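You operate a simulated robot arm through the tools that you are given. There is no shell and no other tool. Be economical: measure what you need, move in short steps, check, and stop when the job is done.

You run a simulated robot arm. Do the job below in one go: nothing can be reset, and whatever is moved stays where it is left.

JOB
Close the chiller drawer. Switch the chiller switch on. Put the green tape roll from the left half of the long bench on the white tray and the blue tape roll on the right half of the long bench. Take the blue flag from the middle of the side bench and leave it on the top of the cool box. Fetch the measuring jug and set it on the small white table. Switch the left brake lever off. Switch the stirrer switch on. Put one of the white filters from the top of the side table on the ledge of the locker. Lift the blue lid open. Any order will do. Set down upright: measuring jug. The left brake lever goes to its stop.

Only the result counts: the job must be done as asked and must still hold three seconds after the hand-in. Knocking over, shifting, dropping, spilling or breaking anything else fails it. A push-on lid holds only when it is set on centred and level and pressed home; a screw cap is set on level and turned clockwise until tight.

ROBOT AND FRAMES
A 6-joint arm with a fingered hand on a trunk, on a base that drives. Base frame: it is fixed to the floor where the robot stands at the start and does not move with it; the origin is under the middle of the robot, x ahead of it, y to its left, z up. Units: m, degrees, N and s.
With the tool pointing down near the work surface it reaches from about 0.26 to 0.68 m from the robot's upright axis, wherever it stands. Its first joint turns from -166.0 to 166.0 degrees. Places, roughly: blue flag (6x3x3 cm) [-5.1, 0.3, 0.9]; blue lid [-3.1, -1.9, 0.9]; chiller drawer [0.6, 0, 1]; chiller switch [0.7, 0, 1.1]; ledge of the locker (48x15 cm) [-0.84, 1.04, 0.96]; left brake lever [-4.1, 2.4, 0.4]; measuring jug [-5, 1.75, 1]; right half of the long bench [-0.9, 3.5, 0.9]; small white table [-2.9, -1.6, 0.8]; stirrer switch [-3.3, 1.1, 0.8]; tape roll [-2.25, 3.25, 1]; top of the cool box [-5.1, 0, 1.1]; white filter (4x4x3 cm) [-3.4, 0.7, 0.8]; white filter (5x5x11 cm) [-2.9, 0.8, 0.8]; white tray (22x17x3 cm) [-1.8, 3.5, 0.9]. Payload 4 kg.
Tool frame: the origin (TCP) lies between the finger pads and is the grasp point; the fingertips stand 0.026 m ahead of it; z points along the fingers, y is the line along which they close. Largest opening 0.148 m; the body of the gripper starts 0.073 m behind the TCP. The gripper is a hand of 3 fingers: y runs from the thumb to the fingers, the wrist lies at [0, 0, -0.239] in the tool frame, and closing takes about 1.5 s.
Orientation is that of the tool frame in the base frame, as a unit quaternion [w, x, y, z]. With the fingers straight down and closing along the base's y, the tool's x points along the base's -x, its y along +y and its z along -z.

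CONTROLS
- The arm moves only by the tool move_arm. Its argument "steps" is a list of rows, each a list of 7 numbers: the shift along the tool's x, y, z in m, then the turn, a rotation vector about the tool's x, y, z in degrees, then the closure in counts, from 0 (fully open) to 255 (shut). In form: [[dx, dy, dz, wx, wy, wz, gripper], ...]. A call has 1 to 8 rows; each row is the pose to reach, as a shift and turn from the pose commanded when the call began, along the tool's axes at that moment. Rows are played at 5 a second. More than 0.05 m and 8.6 degrees between two rows, or a gripper value outside its range, and nothing of the call is played. A pose out of reach is approached as far as the arm can. The call stops where the force on the tool passes 40 N (or 10 N more than at its start, if that is more) or the arm is blocked; 0.2 s more then pass. The fingers move at their own pace (about 0.153 m/s each) and stop on an object; they squeeze with about 25 N. The grip force told is the motor's: it shows also when the fingers shut on nothing. Time passes only in rows, and 0.2 s behind the last, so rows that repeat a pose let the fingers close. It gives the time, the measured TCP pose, the force on the tool (base axes), the opening and the grip force at its end, in the units of the frame above (readings bear some noise), with the torque about the TCP (base axes, N m) and any sound that the robot's microphone picked up, and new pictures: "show" is both (left out), scene, wrist or none.
- Cameras (640 x 400 px; columns grow to the right, rows downward): "scene" is now at [0.0412, 0.1531, 1.5361]; the picture's right is [-0.53, -0.85, 0.00], its down [-0.41, 0.26, -0.87] and it looks along [0.74, -0.46, -0.49] (base axes); focal length 275 px, centre (320, 200). "wrist" rides on the gripper at [0.068, -0.039, -0.09] in the tool frame; the picture's right is [0.50, 0.87, 0.00], its down [-0.66, 0.38, -0.65] and it looks along [-0.57, 0.33, 0.76] (tool axes); focal length 222 px, centre (320, 200). There is no depth. A picture from a camera that has moved, and an enlarged one, comes with that camera's place and axes in the base frame and with its lens. The place of the scene camera against the robot may be out by one fixed shift of up to 0.018 m in any direction.
- lift_body(by): slides the trunk up (or, below 0, down) by that many m; the arm and the scene camera ride with it, the base frame stays. It gives what a move gives, with no picture.
- drive_base(legs): drives the robot by 1 to 6 legs, each [ahead, left, turn to the left] in m, m and degrees, along the robot's own axes; the way and the turn of a leg run together, so that a leg with both is an arc; at most 1.5 m and 180 degrees a leg. The arm and the cameras ride along, it lands a little off, and it stops where it bumps. It gives what a move gives, and a new picture of the scene camera.
- grasp_type(shape): the hand has 3 fingers and takes this shape, open, in about a second: jaw (thumb against the fingers, like two jaws); tri (thumb and two fingers); tip (a fingertip pinch); poke (one finger out to press); point (the index stretched); flat (the hand flat); cup (the hand cupped); fist (a fist). The gripper value then closes the fingers along that shape, each until it touches; the sizes above hold for jaw. It gives what a move gives, with no picture.
- head_to(pan, tilt): turns the head with the scene camera to pan (to the left, within 120 degrees either way) and tilt (down, from -29 to 69), counted from straight ahead of the robot. It gives what a move gives, and a new picture of the scene camera.
- zoom(camera, box): a new picture of the part [left, top, right, bottom] of that camera's present view, enlarged. No time passes.
- finish_job(): hands the job in; it is judged then, once.

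Go step by step. Nothing tells you exact positions but the pictures and the camera data: compare them with the known pose of the tool, close in by small moves and look again before you grip or let go. The budget is 217 turns and 260 pictures, counting those below and the enlarged ones. Unless the task says otherwise, let go and move clear before handing in.

The tools are called as a command line: name --pt "numbers of a row" for each row, then --argument value for the rest, lists and objects as JSON in quotes. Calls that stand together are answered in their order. move_arm: Moves the arm, as the interface text tells. Its arguments: {"type":"object","properties":{"steps":{"type":"array"},"show":{"type":"string","enum":["both","scene","wrist","none"]}},"required":["steps"]} The other tools are called the same way: lift_body (by) slides the trunk up or down; grasp_type (shape) gives the hand a shape; drive_base (legs) drives the base; head_to (pan, tilt) turns the head that bears the scene camera; zoom (camera, box) takes an enlarged picture of a part of a camera's view; finish_job () hands the job in.

At the start:

```text
t: 0.0
eef_pos: [0.3323, -0.0908, 1.3455]
orientation: [0.0, 0.0, 1.0, 0.001]
force: [0.1, -0.2, -0.3]
torque: [-0.03, 0.01, -0.03]
grip_width: 0.148
grasp_force: 0.0
shape: jaw
trunk travel left (down, up): [-0.25, 0.067]
robot x, y, heading: [0.0022, -0.0016, 0.0]
head pan, tilt: [-31.8, 29.2]
```

scene: 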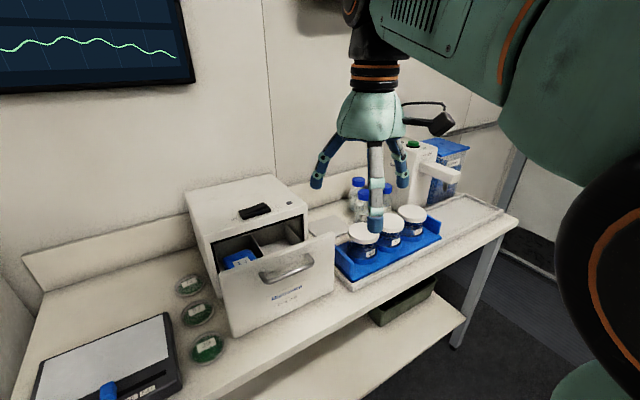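
wrist: 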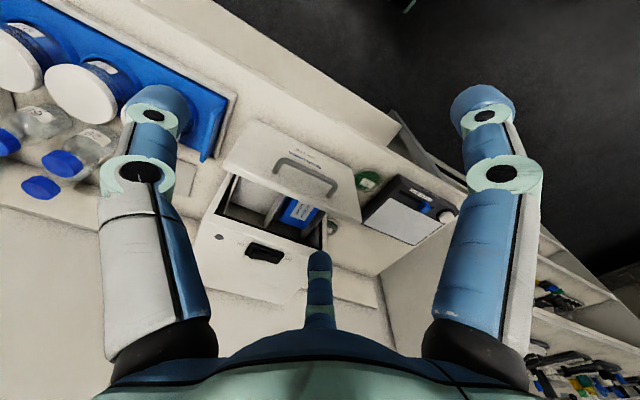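

I see the chiller ahead with its drawer open and a rocker on its top. I'll look closer at both first.

zoom --camera "scene" --box '[170, 160, 350, 340]'

zoom --camera "wrist" --box '[180, 110, 400, 310]'

```text
2.22 times, centred on (260, 250) of scene
camera zoom: at [0.0412, 0.1531, 1.5361], right [-0.53, -0.85, 0.0], down [-0.41, 0.26, -0.87], along [0.74, -0.46, -0.49], focal length 610 px, centre (453, 89)
```

zoom: 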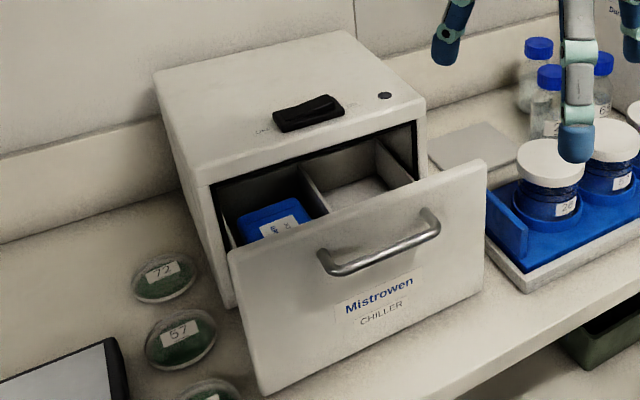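

```text
2.00 times, centred on (290, 210) of wrist
camera zoom: at [0.2653, -0.1317, 1.4353], right [-0.5, 0.87, 0.0], down [0.66, 0.38, 0.65], along [0.57, 0.33, -0.76], focal length 444 px, centre (380, 180)
```

zoom: 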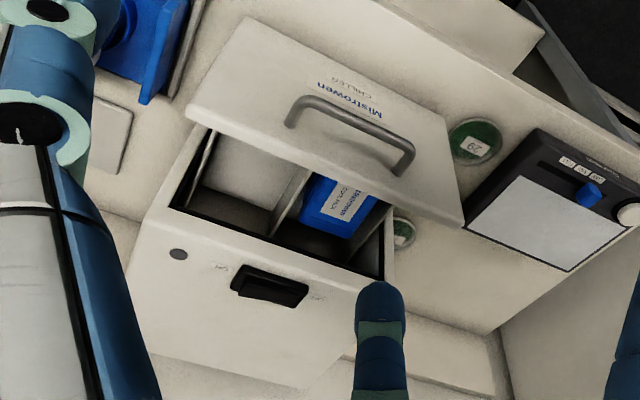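

The rocker has labels at both ends; I need to read them.

zoom --camera "scene" --box '[225, 190, 295, 234]'

zoom --camera "wrist" --box '[260, 220, 360, 282]'

```text
9.09 times, centred on (260, 212) of scene
camera zoom: at [0.0412, 0.1531, 1.5361], right [-0.53, -0.85, 0.0], down [-0.41, 0.26, -0.87], along [0.74, -0.46, -0.49], focal length 2497 px, centre (866, 91)
```

zoom: 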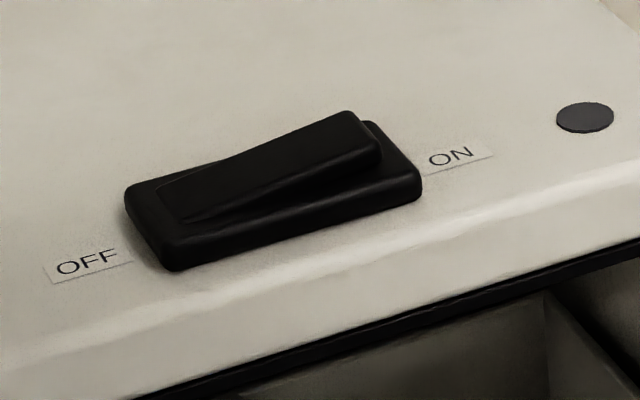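

```text
6.40 times, centred on (310, 251) of wrist
camera zoom: at [0.2653, -0.1317, 1.4353], right [-0.5, 0.87, 0.0], down [0.66, 0.38, 0.65], along [0.57, 0.33, -0.76], focal length 1422 px, centre (384, -126)
```

zoom: 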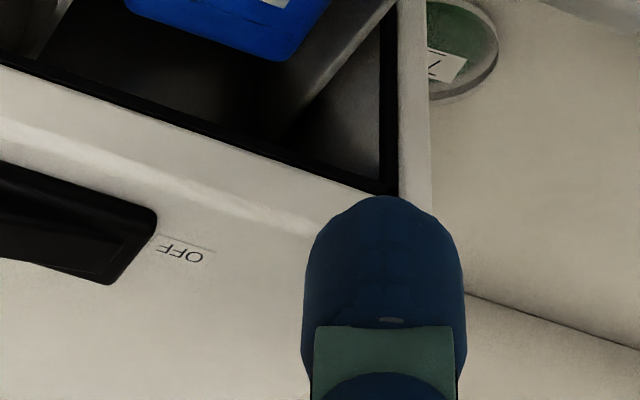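

The ON end is the raised right end, near (0.69, -0.065, 1.135). The drawer handle is near (0.49, -0.035, 1.065). I'll close the fingers, come down in front of the handle, and push the drawer in first.

move_arm --pt "-0.01 0.008 0.041 0 0 0 255" --pt "-0.019 0.016 0.082 0 0 0 255" --pt "-0.029 0.024 0.122 0 0 0 255" --pt "-0.039 0.032 0.163 0 0 0 255" --pt "-0.049 0.04 0.204 0 0 0 255" --pt "-0.058 0.048 0.245 0 0 0 255" --pt "-0.068 0.056 0.28 0 0 0 255" --pt "-0.068 0.056 0.28 0 0 0 255"

```text
t: 1.8
eef_pos: [0.4001, -0.0366, 1.0653]
orientation: [0.0, 0.0, 1.0, 0.0]
force: [0.2, -0.3, -0.2]
torque: [-0.01, -0.01, 0.01]
grip_width: 0.0001
grasp_force: 25.1
shape: jaw
trunk travel left (down, up): [-0.25, 0.067]
robot x, y, heading: [0.0007, 0.002, -0.1]
head pan, tilt: [-31.8, 29.2]
camera scene: at [0.0407, 0.153, 1.5361], right [-0.53, -0.85, 0.0], down [-0.41, 0.26, -0.87], along [0.74, -0.46, -0.49], focal length 275 px, centre (320, 200)
camera wrist: at [0.3326, -0.0754, 1.1554], right [-0.5, 0.87, 0.0], down [0.66, 0.38, 0.65], along [0.57, 0.33, -0.76], focal length 222 px, centre (320, 200)
```

scene: 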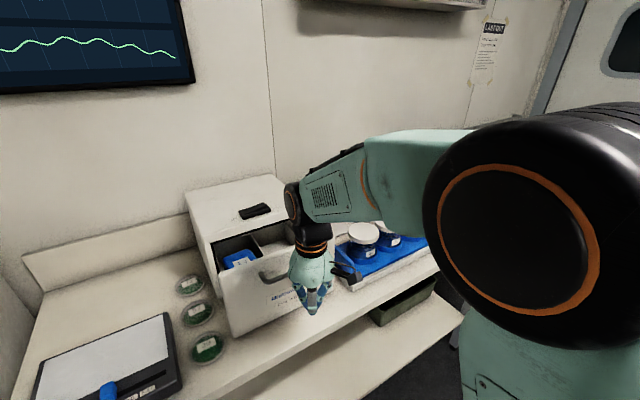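
wrist: 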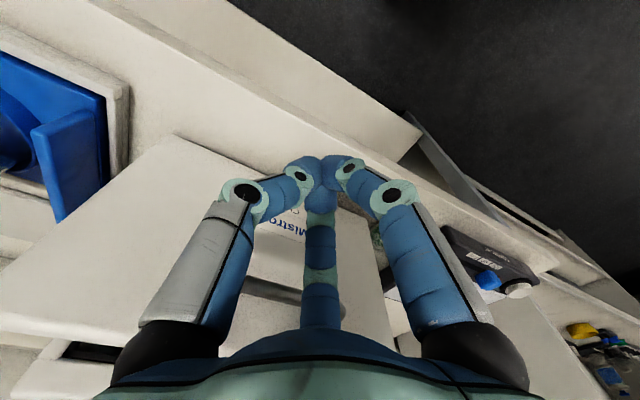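

The closed fingers stand in front of the handle. I'll push ahead until the drawer stops.

move_arm --pt "-0.025 0 0 0 0 0 255" --pt "-0.05 0 0 0 0 0 255" --pt "-0.075 0 0 0 0 0 255" --pt "-0.1 0 0 0 0 0 255" --pt "-0.12 0 0 0 0 0 255" --pt "-0.14 0 0 0 0 0 255" --pt "-0.16 0 0 0 0 0 255" --show "scene"

```text
t: 3.4
eef_pos: [0.5622, -0.0364, 1.0654]
orientation: [0.0, 0.0, 1.0, 0.0]
force: [-0.2, -0.9, 0.7]
torque: [0.01, -0.01, 0.02]
grip_width: 0.0
grasp_force: 24.7
shape: jaw
trunk travel left (down, up): [-0.25, 0.067]
robot x, y, heading: [0.0014, -0.0015, 0.2]
head pan, tilt: [-31.8, 29.2]
camera scene: at [0.0421, 0.153, 1.5361], right [-0.53, -0.85, 0.0], down [-0.41, 0.26, -0.87], along [0.74, -0.46, -0.49], focal length 275 px, centre (320, 200)
```

scene: 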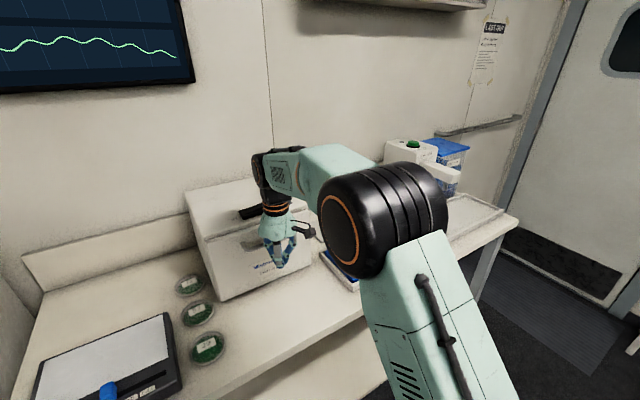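

Drawer seems nearly shut. I'll push a bit more until the force says it is home.

move_arm --pt "-0.01 0 0 0 0 0 255" --pt "-0.02 0 0 0 0 0 255" --pt "-0.03 0 0 0 0 0 255" --pt "-0.04 0 0 0 0 0 255" --show "scene"

```text
t: 4.4
eef_pos: [0.5969, -0.0362, 1.0694]
orientation: [0.002, 0.0, 1.0, 0.001]
force: [-23.4, 1.4, 13.0]
torque: [0.22, -0.49, 0.36]
grip_width: 0.0001
grasp_force: 25.2
shape: jaw
trunk travel left (down, up): [-0.25, 0.067]
robot x, y, heading: [0.0026, 0.0019, -0.0]
head pan, tilt: [-31.8, 29.2]
camera scene: at [0.0362, 0.1532, 1.5363], right [-0.53, -0.85, 0.0], down [-0.41, 0.26, -0.87], along [0.74, -0.46, -0.48], focal length 275 px, centre (320, 200)
```

scene: 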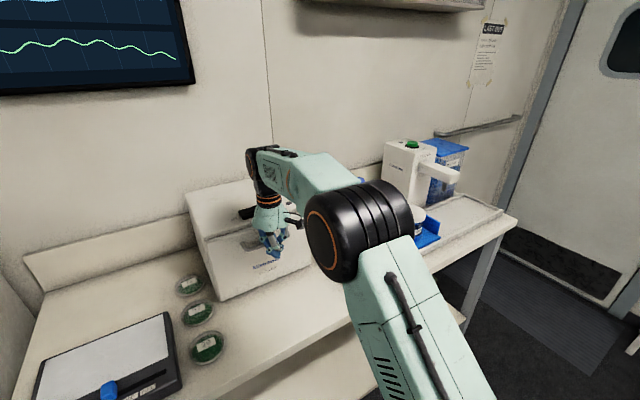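

The drawer is home (about 23 N back). I back off and rise to clear the top, then look.

move_arm --pt "0.03 0 0 0 0 0 255" --pt "0.05 0 0 0 0 0 255" --pt "0.06 0 -0.04 0 0 0 255" --pt "0.06 0 -0.08 0 0 0 255" --pt "0.06 -0.01 -0.12 0 0 0 255" --pt "0.04 -0.02 -0.14 0 0 0 255" --pt "0.0 -0.028 -0.15 0 0 0 255" --pt "-0.04 -0.028 -0.15 0 0 0 255"

```text
t: 6.2
eef_pos: [0.6004, -0.0607, 1.2044]
orientation: [0.0, 0.0, 1.0, 0.0]
force: [-0.3, -0.6, 0.6]
torque: [0.01, -0.01, 0.02]
grip_width: 0.0
grasp_force: 24.9
shape: jaw
out of reach, approached as far as the arm can: row 7, 8
trunk travel left (down, up): [-0.25, 0.067]
robot x, y, heading: [-0.0036, -0.0007, -0.3]
head pan, tilt: [-31.8, 29.2]
camera scene: at [0.0398, 0.1533, 1.5361], right [-0.53, -0.85, 0.0], down [-0.41, 0.26, -0.87], along [0.74, -0.46, -0.49], focal length 275 px, centre (320, 200)
camera wrist: at [0.5331, -0.1007, 1.2947], right [-0.5, 0.87, 0.0], down [0.66, 0.38, 0.65], along [0.57, 0.33, -0.76], focal length 222 px, centre (320, 200)
```

scene: 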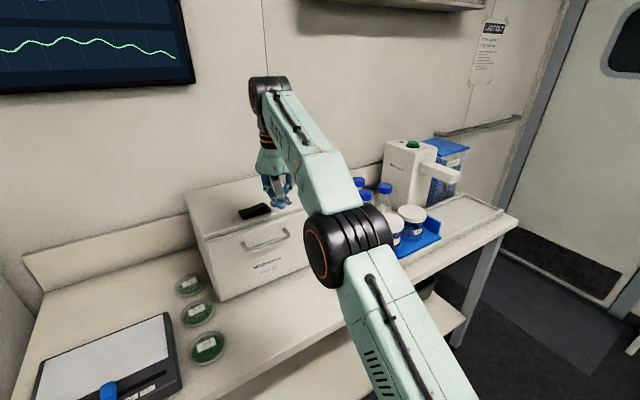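
wrist: 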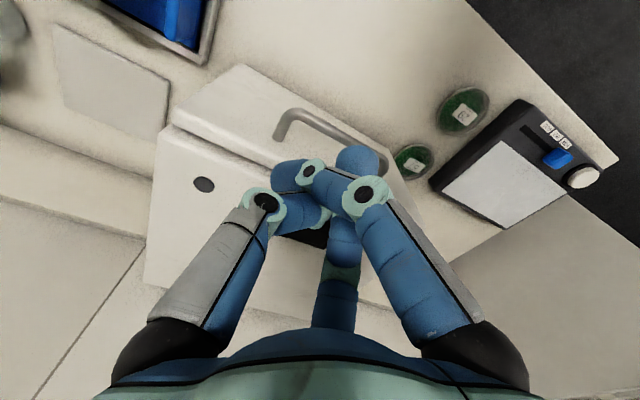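

The arm is at its reach limit, so I'll drive 0.09 m ahead with the hand above the chiller.

drive_base --legs '[[0.09, 0, 0]]'

```text
t: 7.3
eef_pos: [0.6922, -0.0613, 1.2044]
orientation: [0.0, -0.001, 1.0, 0.0]
force: [0.8, 0.0, -0.4]
torque: [0.01, 0.03, -0.01]
grip_width: 0.0003
grasp_force: 25.1
shape: jaw
trunk travel left (down, up): [-0.25, 0.067]
robot x, y, heading: [0.0913, 0.0007, -0.1]
head pan, tilt: [-31.8, 29.2]
camera scene: at [0.1315, 0.1531, 1.5361], right [-0.53, -0.85, 0.0], down [-0.41, 0.26, -0.87], along [0.74, -0.46, -0.49], focal length 275 px, centre (320, 200)
```

scene: 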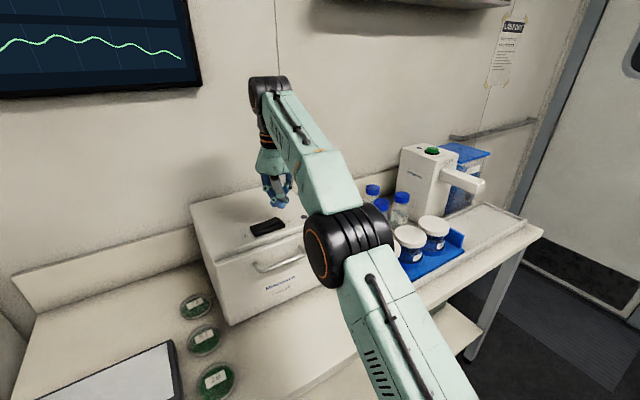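

Hand should be over the ON end; let me check with the wrist camera.

zoom --camera "wrist" --box '[120, 60, 520, 310]'

zoom --camera "scene" --box '[190, 140, 330, 260]'

```text
1.60 times, centred on (320, 185) of wrist
camera zoom: at [0.6246, -0.1005, 1.2941], right [-0.5, 0.87, 0.0], down [0.66, 0.38, 0.65], along [0.57, 0.33, -0.76], focal length 355 px, centre (320, 224)
```

zoom: 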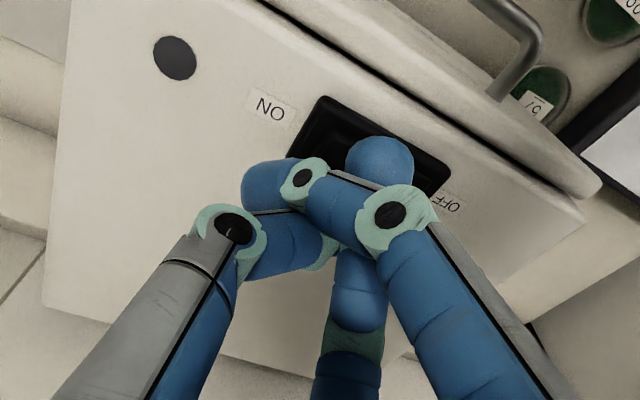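

```text
3.33 times, centred on (260, 200) of scene
camera zoom: at [0.1315, 0.1531, 1.5361], right [-0.53, -0.85, 0.0], down [-0.41, 0.26, -0.87], along [0.74, -0.46, -0.49], focal length 916 px, centre (520, 200)
```

zoom: 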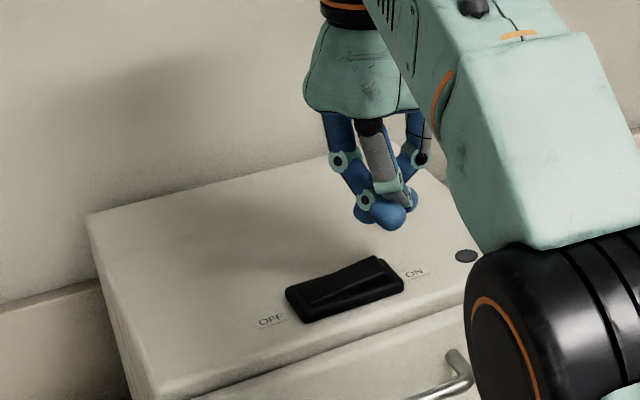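

The rocker spans y ≈ -0.062..0.02 at x ≈ 0.69. I shift 1 cm left and lower a little, checking that the commanded pose follows.

move_arm --pt "0 0.011 0.0 0 0 0 255" --pt "0 0.011 0.015 0 0 0 255"

```text
t: 7.9
eef_pos: [0.6908, -0.0487, 1.1887]
orientation: [-0.001, 0.001, 1.0, 0.001]
force: [-0.5, 0.1, -0.4]
torque: [0.03, -0.01, 0.0]
grip_width: 0.0
grasp_force: 24.6
shape: jaw
trunk travel left (down, up): [-0.25, 0.067]
robot x, y, heading: [0.0927, 0.0012, -0.1]
head pan, tilt: [-31.8, 29.2]
camera scene: at [0.1304, 0.1529, 1.5361], right [-0.53, -0.85, 0.0], down [-0.41, 0.26, -0.87], along [0.74, -0.46, -0.49], focal length 275 px, centre (320, 200)
camera wrist: at [0.6241, -0.0895, 1.2788], right [-0.5, 0.87, 0.0], down [0.65, 0.38, 0.65], along [0.57, 0.33, -0.76], focal length 222 px, centre (320, 200)
```

scene: 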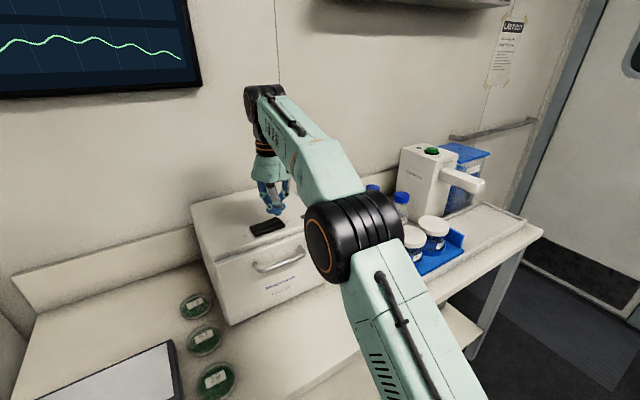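
wrist: 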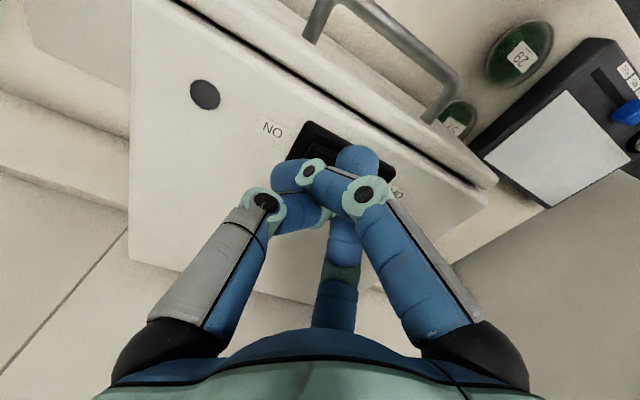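

Projected straight down, the fingertips land on the ON half of the rocker. I press down in small steps.

move_arm --pt "0 0 0.012 0 0 0 255" --pt "0 0 0.02 0 0 0 255" --pt "0 0 0.026 0 0 0 255" --pt "0 0 0.031 0 0 0 255" --pt "0 0 0.036 0 0 0 255" --pt "0 0 0.041 0 0 0 255" --pt "0 0 0.046 0 0 0 255" --show "wrist"

```text
t: 9.4
eef_pos: [0.6916, -0.053, 1.1556]
orientation: [0.009, 0.002, 1.0, -0.001]
force: [-2.5, -4.7, 20.5]
torque: [0.34, 0.08, 0.05]
grip_width: 0.0
grasp_force: 25.3
shape: jaw
trunk travel left (down, up): [-0.25, 0.067]
robot x, y, heading: [0.0833, 0.002, 0.1]
head pan, tilt: [-31.8, 29.2]
heard: click
stopped in row 7: the force on the tool passed its limit at 44 N (the readings are from after the stop); the commanded pose is now the measured one
camera wrist: at [0.6215, -0.0914, 1.2435], right [-0.5, 0.87, -0.01], down [0.65, 0.38, 0.66], along [0.58, 0.32, -0.75], focal length 222 px, centre (320, 200)
```

wrist: 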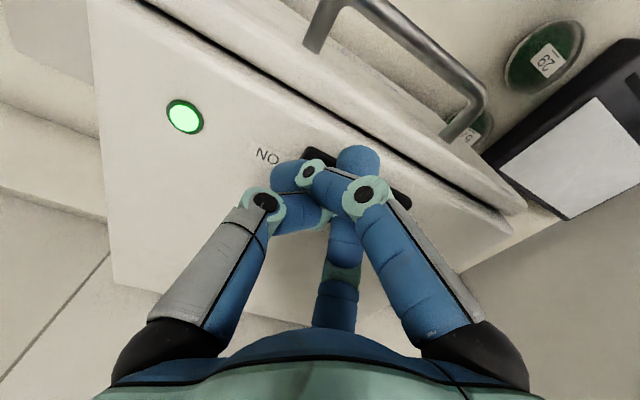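

Click heard and the lamp is lit green. I rise, retract, and back away from the bench.

move_arm --pt "0 0 -0.04 0 0 0 255" --pt "0 0 -0.08 0 0 0 255" --pt "0.04 0 -0.1 0 0 0 255" --pt "0.09 0 -0.1 0 0 0 255" --pt "0.14 0 -0.11 0 0 0 255" --pt "0.19 0 -0.12 0 0 0 255" --pt "0.24 0 -0.13 0 0 0 0" --pt "0.29 0 -0.14 0 0 0 0" --show "scene"

drive_base --legs '[[-0.6, 0, 0]]'

```text
refused: row 5 steps farther than a row can; nothing moved
```

```text
t: 12.2
eef_pos: [0.2797, -0.0525, 1.1499]
orientation: [0.004, 0.001, 1.0, -0.001]
force: [0.7, 0.1, 0.6]
torque: [-0.01, 0.04, -0.02]
grip_width: 0.0
grasp_force: 24.7
shape: jaw
trunk travel left (down, up): [-0.25, 0.067]
robot x, y, heading: [-0.3311, -0.0026, 0.3]
head pan, tilt: [-31.8, 29.2]
stopped in leg 1: the robot was blocked; the commanded pose is now the measured one
camera scene: at [-0.2796, 0.1522, 1.5369], right [-0.53, -0.85, 0.0], down [-0.42, 0.26, -0.87], along [0.74, -0.46, -0.49], focal length 275 px, centre (320, 200)
```

scene: 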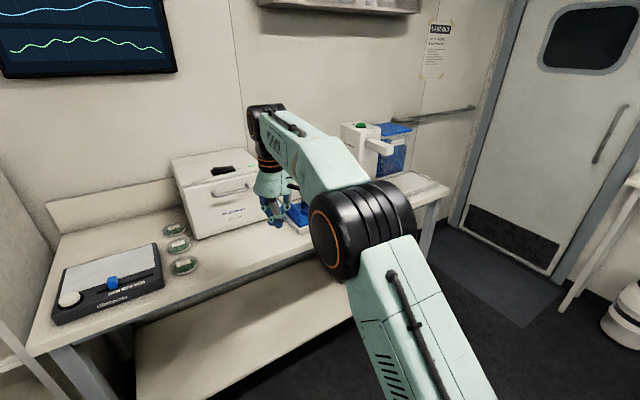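

That drive ran without the rise, and I bumped something behind. I need to check the chiller and what's behind me.

zoom --camera "scene" --box '[150, 110, 310, 250]'

head_to --pan 110 --tilt 35

head_to --pan -115 --tilt 35

```text
2.86 times, centred on (230, 180) of scene
camera zoom: at [-0.2796, 0.1522, 1.5369], right [-0.53, -0.85, 0.0], down [-0.42, 0.26, -0.87], along [0.74, -0.46, -0.49], focal length 785 px, centre (577, 257)
```

zoom: 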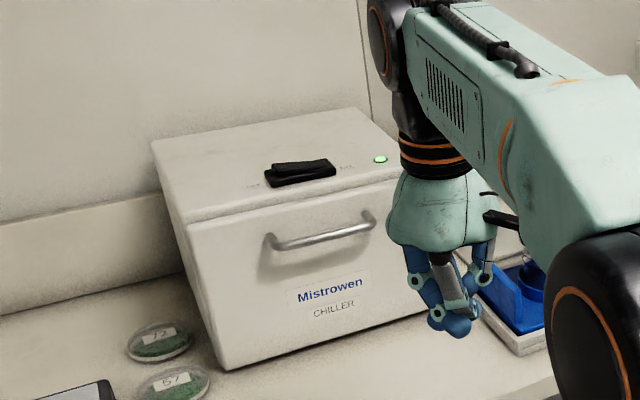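

```text
t: 14.4
eef_pos: [0.281, -0.0522, 1.1476]
orientation: [0.002, 0.001, 1.0, -0.001]
force: [0.2, 0.6, 0.7]
torque: [-0.02, -0.01, 0.0]
grip_width: 0.0001
grasp_force: 24.9
shape: jaw
trunk travel left (down, up): [-0.25, 0.067]
robot x, y, heading: [-0.3294, 0.0001, 0.3]
head pan, tilt: [110.0, 35.0]
camera scene: at [-0.3847, 0.2827, 1.5276], right [0.94, 0.34, -0.01], down [0.19, -0.54, -0.82], along [-0.28, 0.77, -0.57], focal length 275 px, centre (320, 200)
```

scene: 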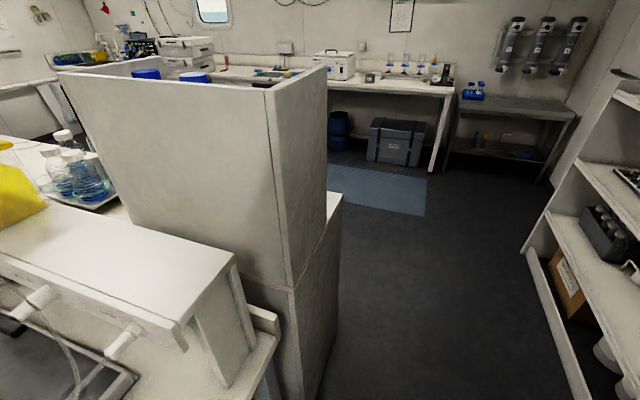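

```text
t: 17.7
eef_pos: [0.281, -0.0521, 1.1449]
orientation: [0.002, 0.001, 1.0, -0.001]
force: [-0.1, -0.6, 0.5]
torque: [-0.01, -0.01, 0.0]
grip_width: 0.0
grasp_force: 25.2
shape: jaw
trunk travel left (down, up): [-0.25, 0.067]
robot x, y, heading: [-0.3336, -0.0015, 0.2]
head pan, tilt: [-115.0, 35.0]
camera scene: at [-0.392, 0.1201, 1.5276], right [-0.91, 0.42, 0.01], down [0.23, 0.52, -0.82], along [-0.35, -0.74, -0.57], focal length 275 px, centre (320, 200)
```

scene: 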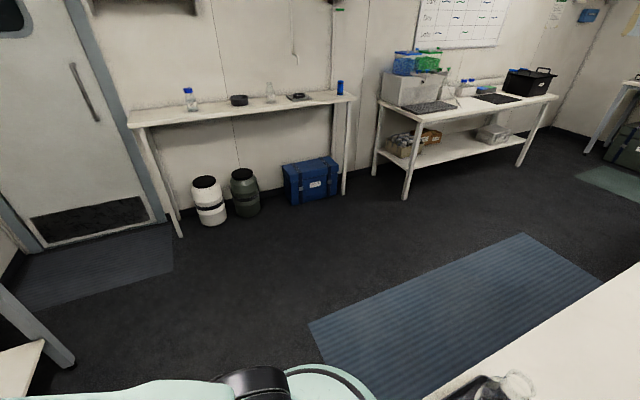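

Chiller is on and shut. The robot bumped the island bench behind it (its end at x≈-0.6). Now I retract the arm for driving.

move_arm --pt "0.02 0 -0.04 0 0 0 0" --pt "0.05 0 -0.07 0 0 0 0" --pt "0.09 0 -0.1 0 0 0 0" --pt "0.13 0 -0.12 0 0 0 0" --pt "0.17 0 -0.13 0 0 0 0" --pt "0.21 0 -0.14 0 0 0 0" --pt "0.25 0 -0.15 0 0 0 0" --show "none"

head_to --pan 65 --tilt 30

head_to --pan 118 --tilt 15

```text
t: 19.3
eef_pos: [0.0291, -0.0514, 1.295]
orientation: [0.001, 0.002, 1.0, -0.001]
force: [0.1, 0.6, -0.9]
torque: [0.0, 0.02, -0.04]
grip_width: 0.148
grasp_force: 0.1
shape: jaw
trunk travel left (down, up): [-0.25, 0.067]
robot x, y, heading: [-0.3331, -0.0023, 0.3]
head pan, tilt: [-115.0, 35.0]
```

```text
t: 21.9
eef_pos: [0.0307, -0.0515, 1.2957]
orientation: [0.003, 0.002, 1.0, -0.001]
force: [-0.2, 0.3, -0.1]
torque: [0.02, 0.01, 0.0]
grip_width: 0.1482
grasp_force: 0.1
shape: jaw
trunk travel left (down, up): [-0.25, 0.067]
robot x, y, heading: [-0.3326, -0.0025, -0.0]
head pan, tilt: [65.0, 30.0]
camera scene: at [-0.3164, 0.2818, 1.5347], right [0.91, -0.42, -0.01], down [-0.22, -0.45, -0.86], along [0.36, 0.78, -0.5], focal length 275 px, centre (320, 200)
```

scene: 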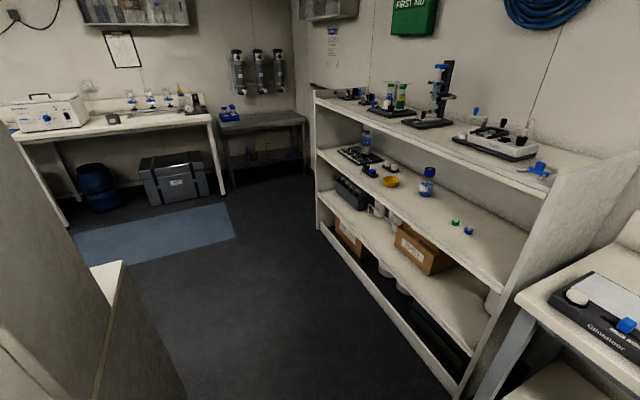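

```text
t: 23.2
eef_pos: [0.0299, -0.0517, 1.2964]
orientation: [0.002, 0.001, 1.0, -0.001]
force: [0.4, -0.1, 0.0]
torque: [-0.02, 0.0, 0.01]
grip_width: 0.1481
grasp_force: 0.1
shape: jaw
trunk travel left (down, up): [-0.25, 0.067]
robot x, y, heading: [-0.3322, 0.0003, -0.2]
head pan, tilt: [118.0, 15.0]
camera scene: at [-0.3982, 0.2824, 1.5597], right [0.88, 0.47, -0.01], down [0.11, -0.23, -0.97], along [-0.45, 0.85, -0.25], focal length 275 px, centre (320, 200)
```

scene: 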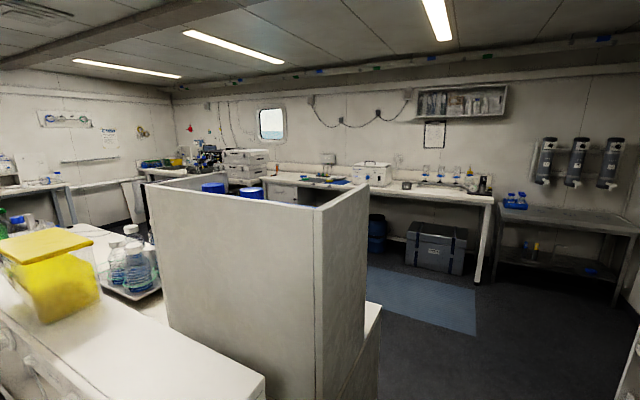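

I see a corridor at x≈0 between the island and the shelf rack, leading to the long bench on the far wall (y≈3.5). I'll drive there.

drive_base --legs '[[0.33, 0, 0], [0, 0, 90], [1.5, 0, 0], [0.6, 0, 0]]'

head_to --pan 45 --tilt 25

head_to --pan 110 --tilt 25

```text
t: 39.2
eef_pos: [0.0438, 2.4617, 1.2986]
orientation: [-0.005, 0.71, -0.704, -0.004]
force: [0.1, -0.6, -0.8]
torque: [0.0, 0.01, 0.04]
grip_width: 0.1477
grasp_force: 0.0
shape: jaw
trunk travel left (down, up): [-0.25, 0.067]
robot x, y, heading: [-0.0023, 2.1096, 90.8]
head pan, tilt: [118.0, 15.0]
camera scene: at [-0.3043, 2.0279, 1.559], right [-0.48, 0.88, 0.0], down [0.23, 0.12, -0.97], along [-0.85, -0.46, -0.26], focal length 275 px, centre (320, 200)
```

scene: 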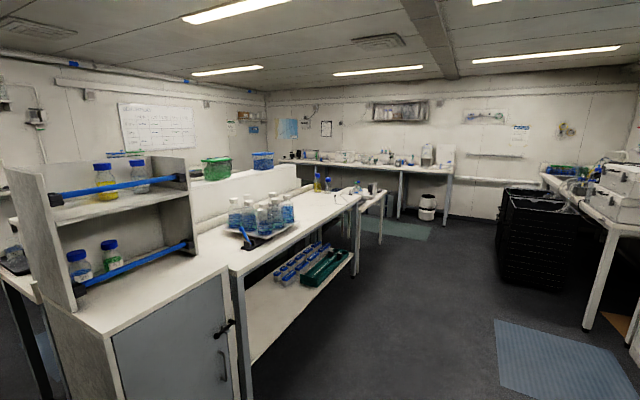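

```text
t: 40.7
eef_pos: [0.0443, 2.4589, 1.3001]
orientation: [-0.005, 0.71, -0.705, -0.004]
force: [-0.5, 0.0, -0.3]
torque: [0.06, 0.03, 0.01]
grip_width: 0.1479
grasp_force: 0.0
shape: jaw
trunk travel left (down, up): [-0.25, 0.067]
robot x, y, heading: [-0.0009, 2.1103, 90.6]
head pan, tilt: [45.0, 25.0]
camera scene: at [-0.2879, 2.1366, 1.5428], right [0.7, 0.71, 0.0], down [0.3, -0.3, -0.91], along [-0.65, 0.64, -0.42], focal length 275 px, centre (320, 200)
```

scene: 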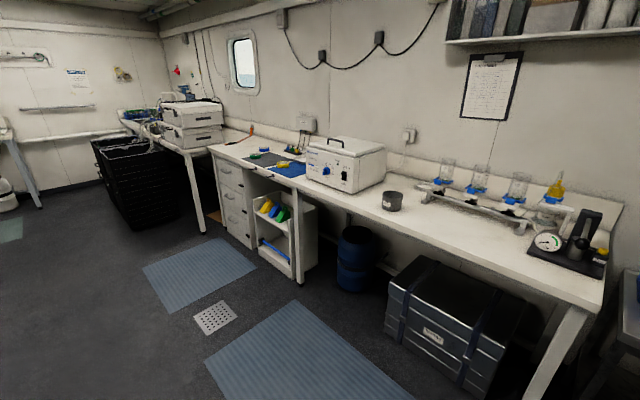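

```text
t: 42.0
eef_pos: [0.0449, 2.46, 1.298]
orientation: [-0.004, 0.71, -0.705, -0.004]
force: [-1.2, 0.7, 0.4]
torque: [0.02, 0.01, -0.02]
grip_width: 0.1479
grasp_force: 0.0
shape: jaw
trunk travel left (down, up): [-0.25, 0.067]
robot x, y, heading: [-0.0069, 2.1024, 90.5]
head pan, tilt: [110.0, 25.0]
camera scene: at [-0.3085, 2.0399, 1.5428], right [-0.35, 0.94, 0.0], down [0.4, 0.15, -0.91], along [-0.85, -0.32, -0.42], focal length 275 px, centre (320, 200)
```

scene: 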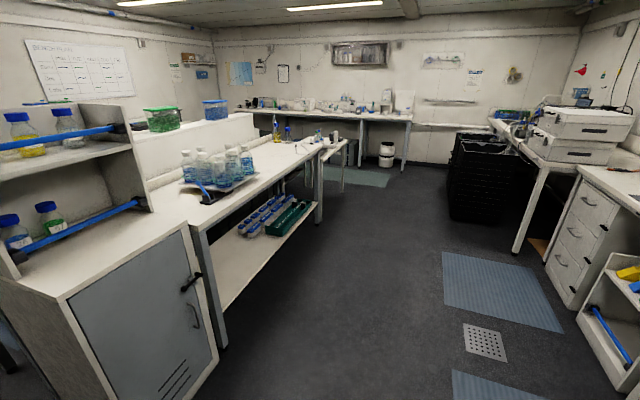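

I see the locker with its front ledge, and the long bench along the far wall. I'll drive to the tape area on the long bench and look.

drive_base --legs '[[0, 1.5, 0], [0.2, 0.75, 0]]'

head_to --pan 10 --tilt 35

```text
t: 62.0
eef_pos: [-2.2208, 2.6321, 1.2988]
orientation: [-0.004, 0.712, -0.702, -0.003]
force: [-0.8, -0.2, 0.7]
torque: [0.01, 0.03, 0.01]
grip_width: 0.1479
grasp_force: 0.0
shape: jaw
trunk travel left (down, up): [-0.25, 0.067]
robot x, y, heading: [-2.2645, 2.281, 90.6]
head pan, tilt: [110.0, 25.0]
camera scene: at [-2.5708, 2.2093, 1.5428], right [-0.36, 0.93, 0.0], down [0.4, 0.15, -0.91], along [-0.85, -0.32, -0.42], focal length 275 px, centre (320, 200)
```

scene: 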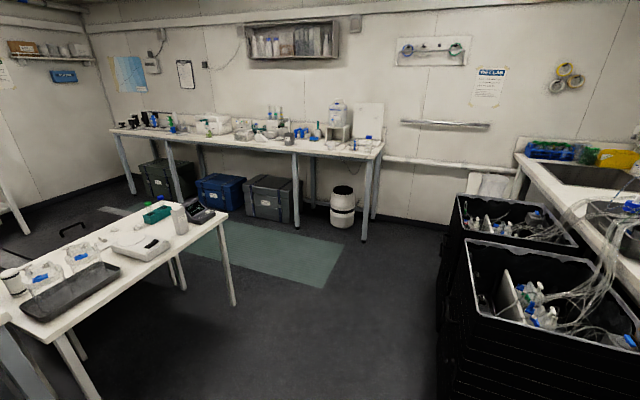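

```text
t: 63.8
eef_pos: [-2.2208, 2.6324, 1.2984]
orientation: [-0.004, 0.712, -0.702, -0.004]
force: [-0.3, 0.1, -0.6]
torque: [-0.02, -0.02, -0.02]
grip_width: 0.1481
grasp_force: 0.1
shape: jaw
trunk travel left (down, up): [-0.25, 0.067]
robot x, y, heading: [-2.2643, 2.2797, 90.8]
head pan, tilt: [10.0, 35.0]
camera scene: at [-2.5012, 2.3285, 1.527], right [0.98, 0.19, 0.0], down [0.11, -0.56, -0.82], along [-0.15, 0.8, -0.57], focal length 275 px, centre (320, 200)
```

scene: 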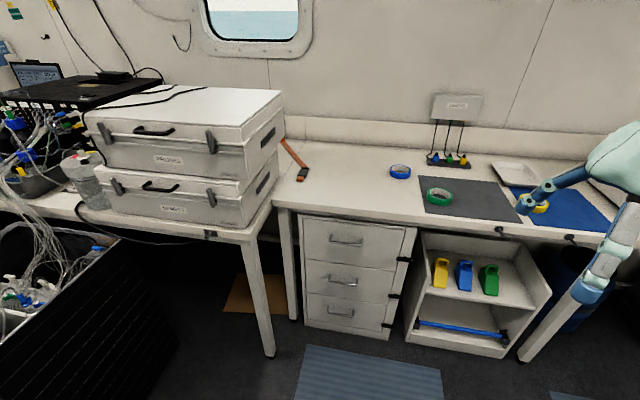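

Green tape is near (-2.21, 3.28), blue tape near (-2.35, 3.45), and the white tray near (-1.83, 3.55). I'll drive up to the bench and look with both cameras.

drive_base --legs '[[0.42, 0, 0]]'

head_to --pan 5 --tilt 50

```text
t: 66.3
eef_pos: [-2.2257, 3.0514, 1.2999]
orientation: [-0.005, 0.712, -0.702, -0.004]
force: [0.5, -0.4, 0.7]
torque: [-0.01, -0.01, -0.01]
grip_width: 0.148
grasp_force: 0.1
shape: jaw
trunk travel left (down, up): [-0.25, 0.067]
robot x, y, heading: [-2.2707, 2.6979, 90.9]
head pan, tilt: [10.0, 35.0]
camera scene: at [-2.5073, 2.7486, 1.527], right [0.98, 0.19, 0.0], down [0.11, -0.56, -0.82], along [-0.15, 0.8, -0.57], focal length 275 px, centre (320, 200)
```

scene: 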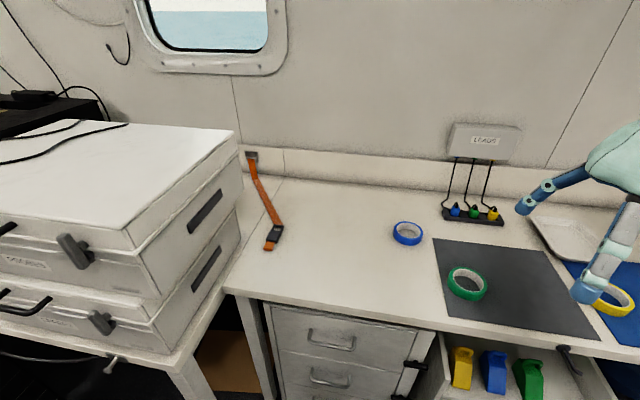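

```text
t: 67.1
eef_pos: [-2.2258, 3.052, 1.2986]
orientation: [-0.005, 0.712, -0.702, -0.003]
force: [-0.5, -0.1, -0.5]
torque: [-0.01, 0.02, -0.02]
grip_width: 0.1479
grasp_force: 0.1
shape: jaw
trunk travel left (down, up): [-0.25, 0.067]
robot x, y, heading: [-2.2757, 2.7008, 90.9]
head pan, tilt: [5.0, 50.0]
camera scene: at [-2.4986, 2.7381, 1.5053], right [0.99, 0.1, 0.0], down [0.08, -0.76, -0.64], along [-0.07, 0.64, -0.77], focal length 275 px, centre (320, 200)
```

scene: 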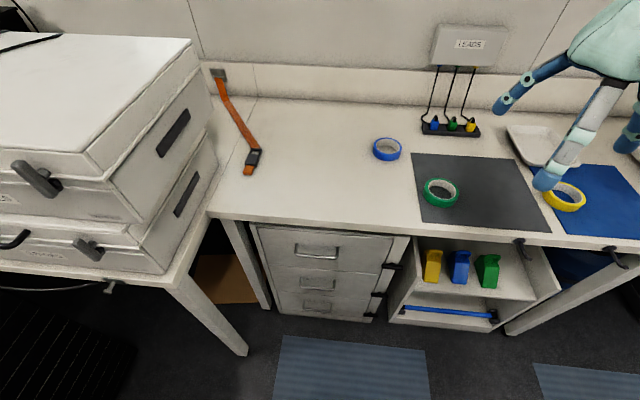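

Green roll estimated at (-2.217, 3.278) with the mat at about z 0.93. I move above it and check with the wrist camera.

move_arm --pt "-0.028 -0.001 0.02 0 0 0 0" --pt "-0.056 -0.003 0.045 0 0 0 0" --pt "-0.084 -0.004 0.08 0 0 0 0" --pt "-0.113 -0.006 0.115 0 0 0 0" --pt "-0.141 -0.007 0.15 0 0 0 0" --pt "-0.169 -0.009 0.185 0 0 0 0" --pt "-0.197 -0.01 0.219 0 0 0 0" --pt "-0.225 -0.011 0.252 0 0 0 0"

```text
t: 68.9
eef_pos: [-2.2177, 3.2808, 1.0488]
orientation: [-0.005, 0.712, -0.702, -0.004]
force: [-0.4, 0.0, -0.5]
torque: [0.0, 0.01, 0.03]
grip_width: 0.148
grasp_force: 0.0
shape: jaw
trunk travel left (down, up): [-0.25, 0.067]
robot x, y, heading: [-2.2712, 2.7019, 90.9]
head pan, tilt: [5.0, 50.0]
camera scene: at [-2.4984, 2.7395, 1.5053], right [0.99, 0.1, 0.0], down [0.08, -0.76, -0.64], along [-0.07, 0.64, -0.77], focal length 275 px, centre (320, 200)
camera wrist: at [-2.1781, 3.2119, 1.1376], right [-0.86, -0.51, -0.01], down [-0.39, 0.64, 0.66], along [-0.33, 0.57, -0.75], focal length 222 px, centre (320, 200)
```

scene: 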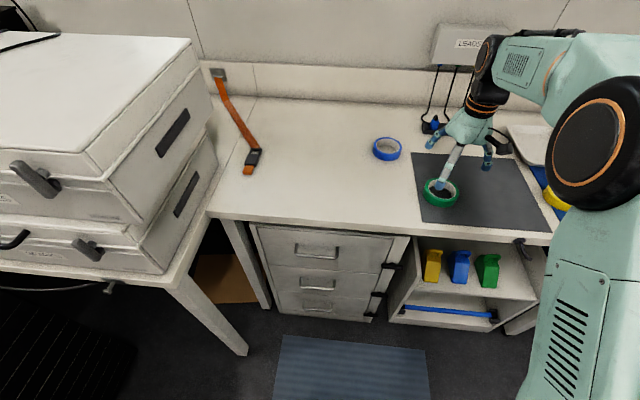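
wrist: 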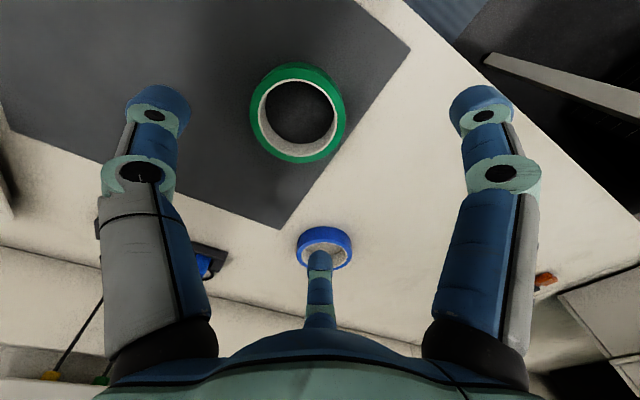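

By the wrist camera the green roll is at about (-2.196, 3.284), so I shift 2.2 cm right and go lower.

move_arm --pt "0 -0.012 0.02 0 0 0 0" --pt "0 -0.022 0.05 0 0 0 0" --pt "0 -0.022 0.065 0 0 0 0"

```text
t: 69.7
eef_pos: [-2.195, 3.2813, 0.9846]
orientation: [-0.006, 0.712, -0.702, -0.005]
force: [-0.4, -0.3, -0.6]
torque: [0.01, 0.0, 0.0]
grip_width: 0.1478
grasp_force: 0.0
shape: jaw
trunk travel left (down, up): [-0.25, 0.067]
robot x, y, heading: [-2.2722, 2.6969, 90.8]
head pan, tilt: [5.0, 50.0]
camera scene: at [-2.4986, 2.7383, 1.5053], right [0.99, 0.1, 0.0], down [0.08, -0.76, -0.64], along [-0.07, 0.64, -0.77], focal length 275 px, centre (320, 200)
camera wrist: at [-2.1558, 3.2125, 1.0733], right [-0.86, -0.51, -0.01], down [-0.39, 0.64, 0.66], along [-0.33, 0.57, -0.75], focal length 222 px, centre (320, 200)
```

scene: 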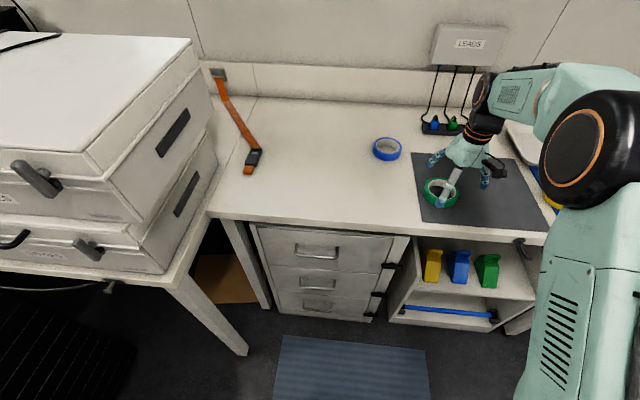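
wrist: 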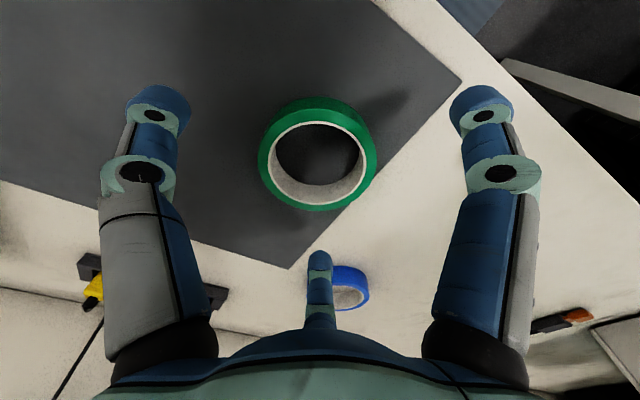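

The roll is centred between the fingers. I lower in small steps until the fingertips touch the mat.

move_arm --pt "0.003 0 0.008 0 0 0 0" --pt "0.003 0 0.014 0 0 0 0" --pt "0.003 0 0.019 0 0 0 0" --pt "0.003 0 0.024 0 0 0 0"

```text
t: 70.7
eef_pos: [-2.1959, 3.2783, 0.9604]
orientation: [-0.005, 0.713, -0.702, -0.003]
force: [-0.1, -1.2, -0.2]
torque: [0.02, -0.01, 0.03]
grip_width: 0.148
grasp_force: 0.0
shape: jaw
trunk travel left (down, up): [-0.25, 0.067]
robot x, y, heading: [-2.275, 2.6983, 90.6]
head pan, tilt: [5.0, 50.0]
camera scene: at [-2.4985, 2.7382, 1.5053], right [0.99, 0.1, 0.0], down [0.08, -0.76, -0.64], along [-0.07, 0.64, -0.77], focal length 275 px, centre (320, 200)
camera wrist: at [-2.1563, 3.2093, 1.049], right [-0.86, -0.51, -0.01], down [-0.39, 0.64, 0.66], along [-0.33, 0.57, -0.75], focal length 222 px, centre (320, 200)
```

scene: 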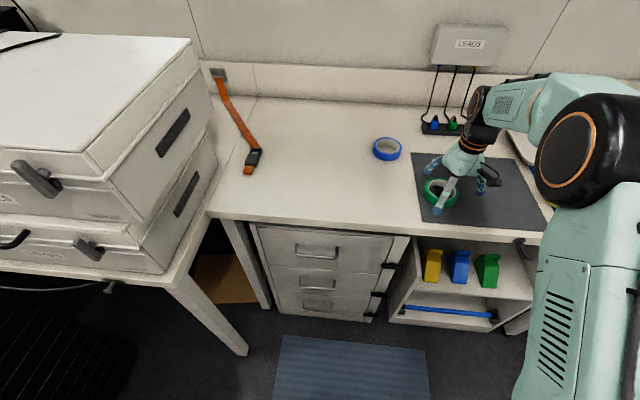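
wrist: 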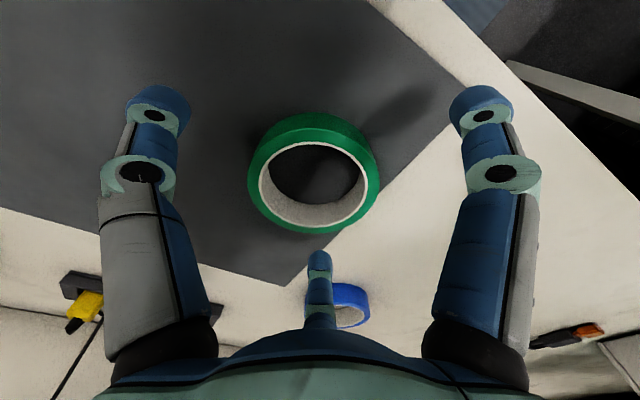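

Still no contact with tips at 0.934. I go on down in 4 mm steps.

move_arm --pt "0 0 0.004 0 0 0 0" --pt "0 0 0.008 0 0 0 0" --pt "0 0 0.012 0 0 0 0" --pt "0 0 0.016 0 0 0 0" --pt "0 0 0.02 0 0 0 0" --show "wrist"

```text
t: 71.9
eef_pos: [-2.1957, 3.2788, 0.9394]
orientation: [-0.005, 0.712, -0.703, -0.004]
force: [0.0, -1.1, 0.9]
torque: [0.01, 0.02, -0.02]
grip_width: 0.1479
grasp_force: 0.1
shape: jaw
trunk travel left (down, up): [-0.25, 0.067]
robot x, y, heading: [-2.2683, 2.7, 90.9]
head pan, tilt: [5.0, 50.0]
camera wrist: at [-2.1559, 3.2095, 1.0293], right [-0.86, -0.51, -0.01], down [-0.39, 0.64, 0.66], along [-0.33, 0.57, -0.75], focal length 222 px, centre (320, 200)
```

wrist: 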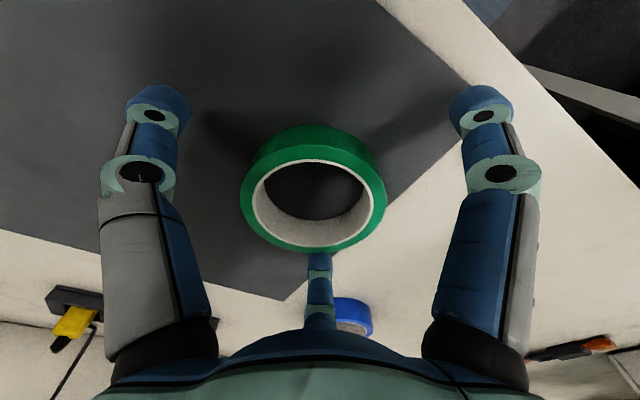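

The roll now sits between tip and TCP height. I close the fingers.

move_arm --pt "0 0 0.002 0 0 0 0" --pt "0 0 0.002 0 0 0 255" --pt "0 0 0.002 0 0 0 255" --pt "0 0 0.002 0 0 0 255" --pt "0 0 0.002 0 0 0 255" --pt "0 0 0.002 0 0 0 255" --pt "0 0 0.002 0 0 0 255" --pt "0 0 0.002 0 0 0 255" --show "wrist"

```text
t: 73.7
eef_pos: [-2.1952, 3.2787, 0.9387]
orientation: [-0.005, 0.712, -0.702, -0.004]
force: [-0.2, 0.0, -0.1]
torque: [0.0, -0.02, 0.0]
grip_width: 0.0846
grasp_force: 24.9
shape: jaw
trunk travel left (down, up): [-0.25, 0.067]
robot x, y, heading: [-2.2708, 2.6991, 90.8]
head pan, tilt: [5.0, 50.0]
camera wrist: at [-2.1561, 3.2094, 1.0275], right [-0.86, -0.51, -0.01], down [-0.39, 0.64, 0.66], along [-0.33, 0.57, -0.75], focal length 222 px, centre (320, 200)
```

wrist: 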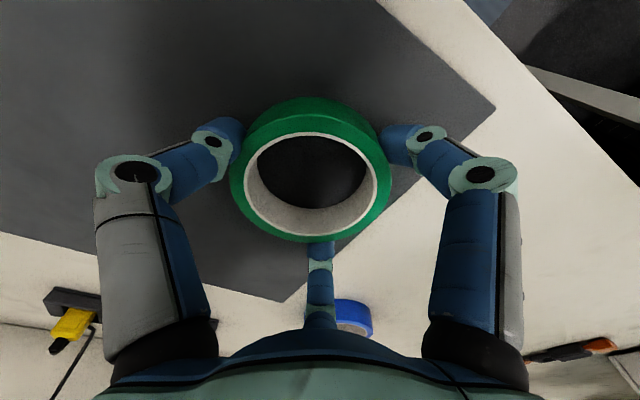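

Gripped at 8.5 cm. I lift and look.

move_arm --pt "0 0 -0.02 0 0 0 255" --pt "0 0 -0.06 0 0 0 255" --pt "0 0 -0.1 0 0 0 255" --pt "0 0 -0.15 0 0 0 255" --pt "0 0 -0.19 0 0 0 255"

```text
t: 74.9
eef_pos: [-2.1954, 3.2753, 1.1296]
orientation: [-0.005, 0.712, -0.702, -0.004]
force: [0.2, 0.1, -0.6]
torque: [-0.02, -0.04, 0.0]
grip_width: 0.0846
grasp_force: 25.0
shape: jaw
trunk travel left (down, up): [-0.25, 0.067]
robot x, y, heading: [-2.2712, 2.7012, 91.0]
head pan, tilt: [5.0, 50.0]
camera scene: at [-2.4986, 2.738, 1.5053], right [0.99, 0.1, 0.0], down [0.08, -0.76, -0.64], along [-0.07, 0.64, -0.77], focal length 275 px, centre (320, 200)
camera wrist: at [-2.157, 3.2066, 1.2182], right [-0.86, -0.51, -0.01], down [-0.39, 0.64, 0.66], along [-0.33, 0.57, -0.75], focal length 222 px, centre (320, 200)
```

scene: 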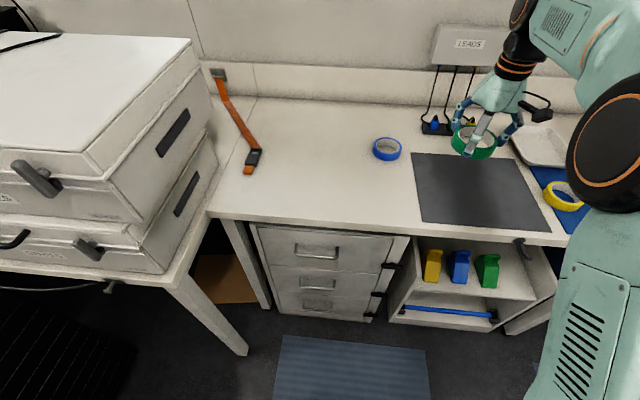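
wrist: 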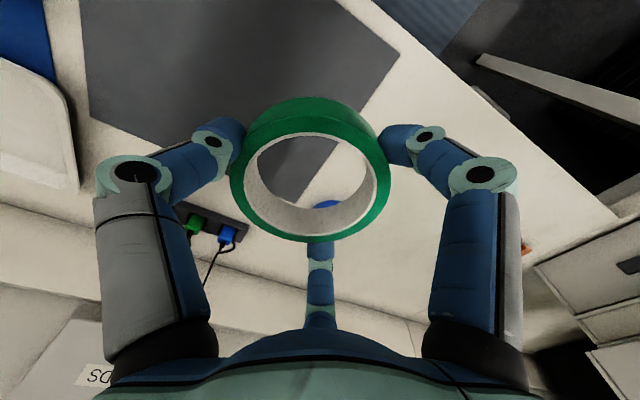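

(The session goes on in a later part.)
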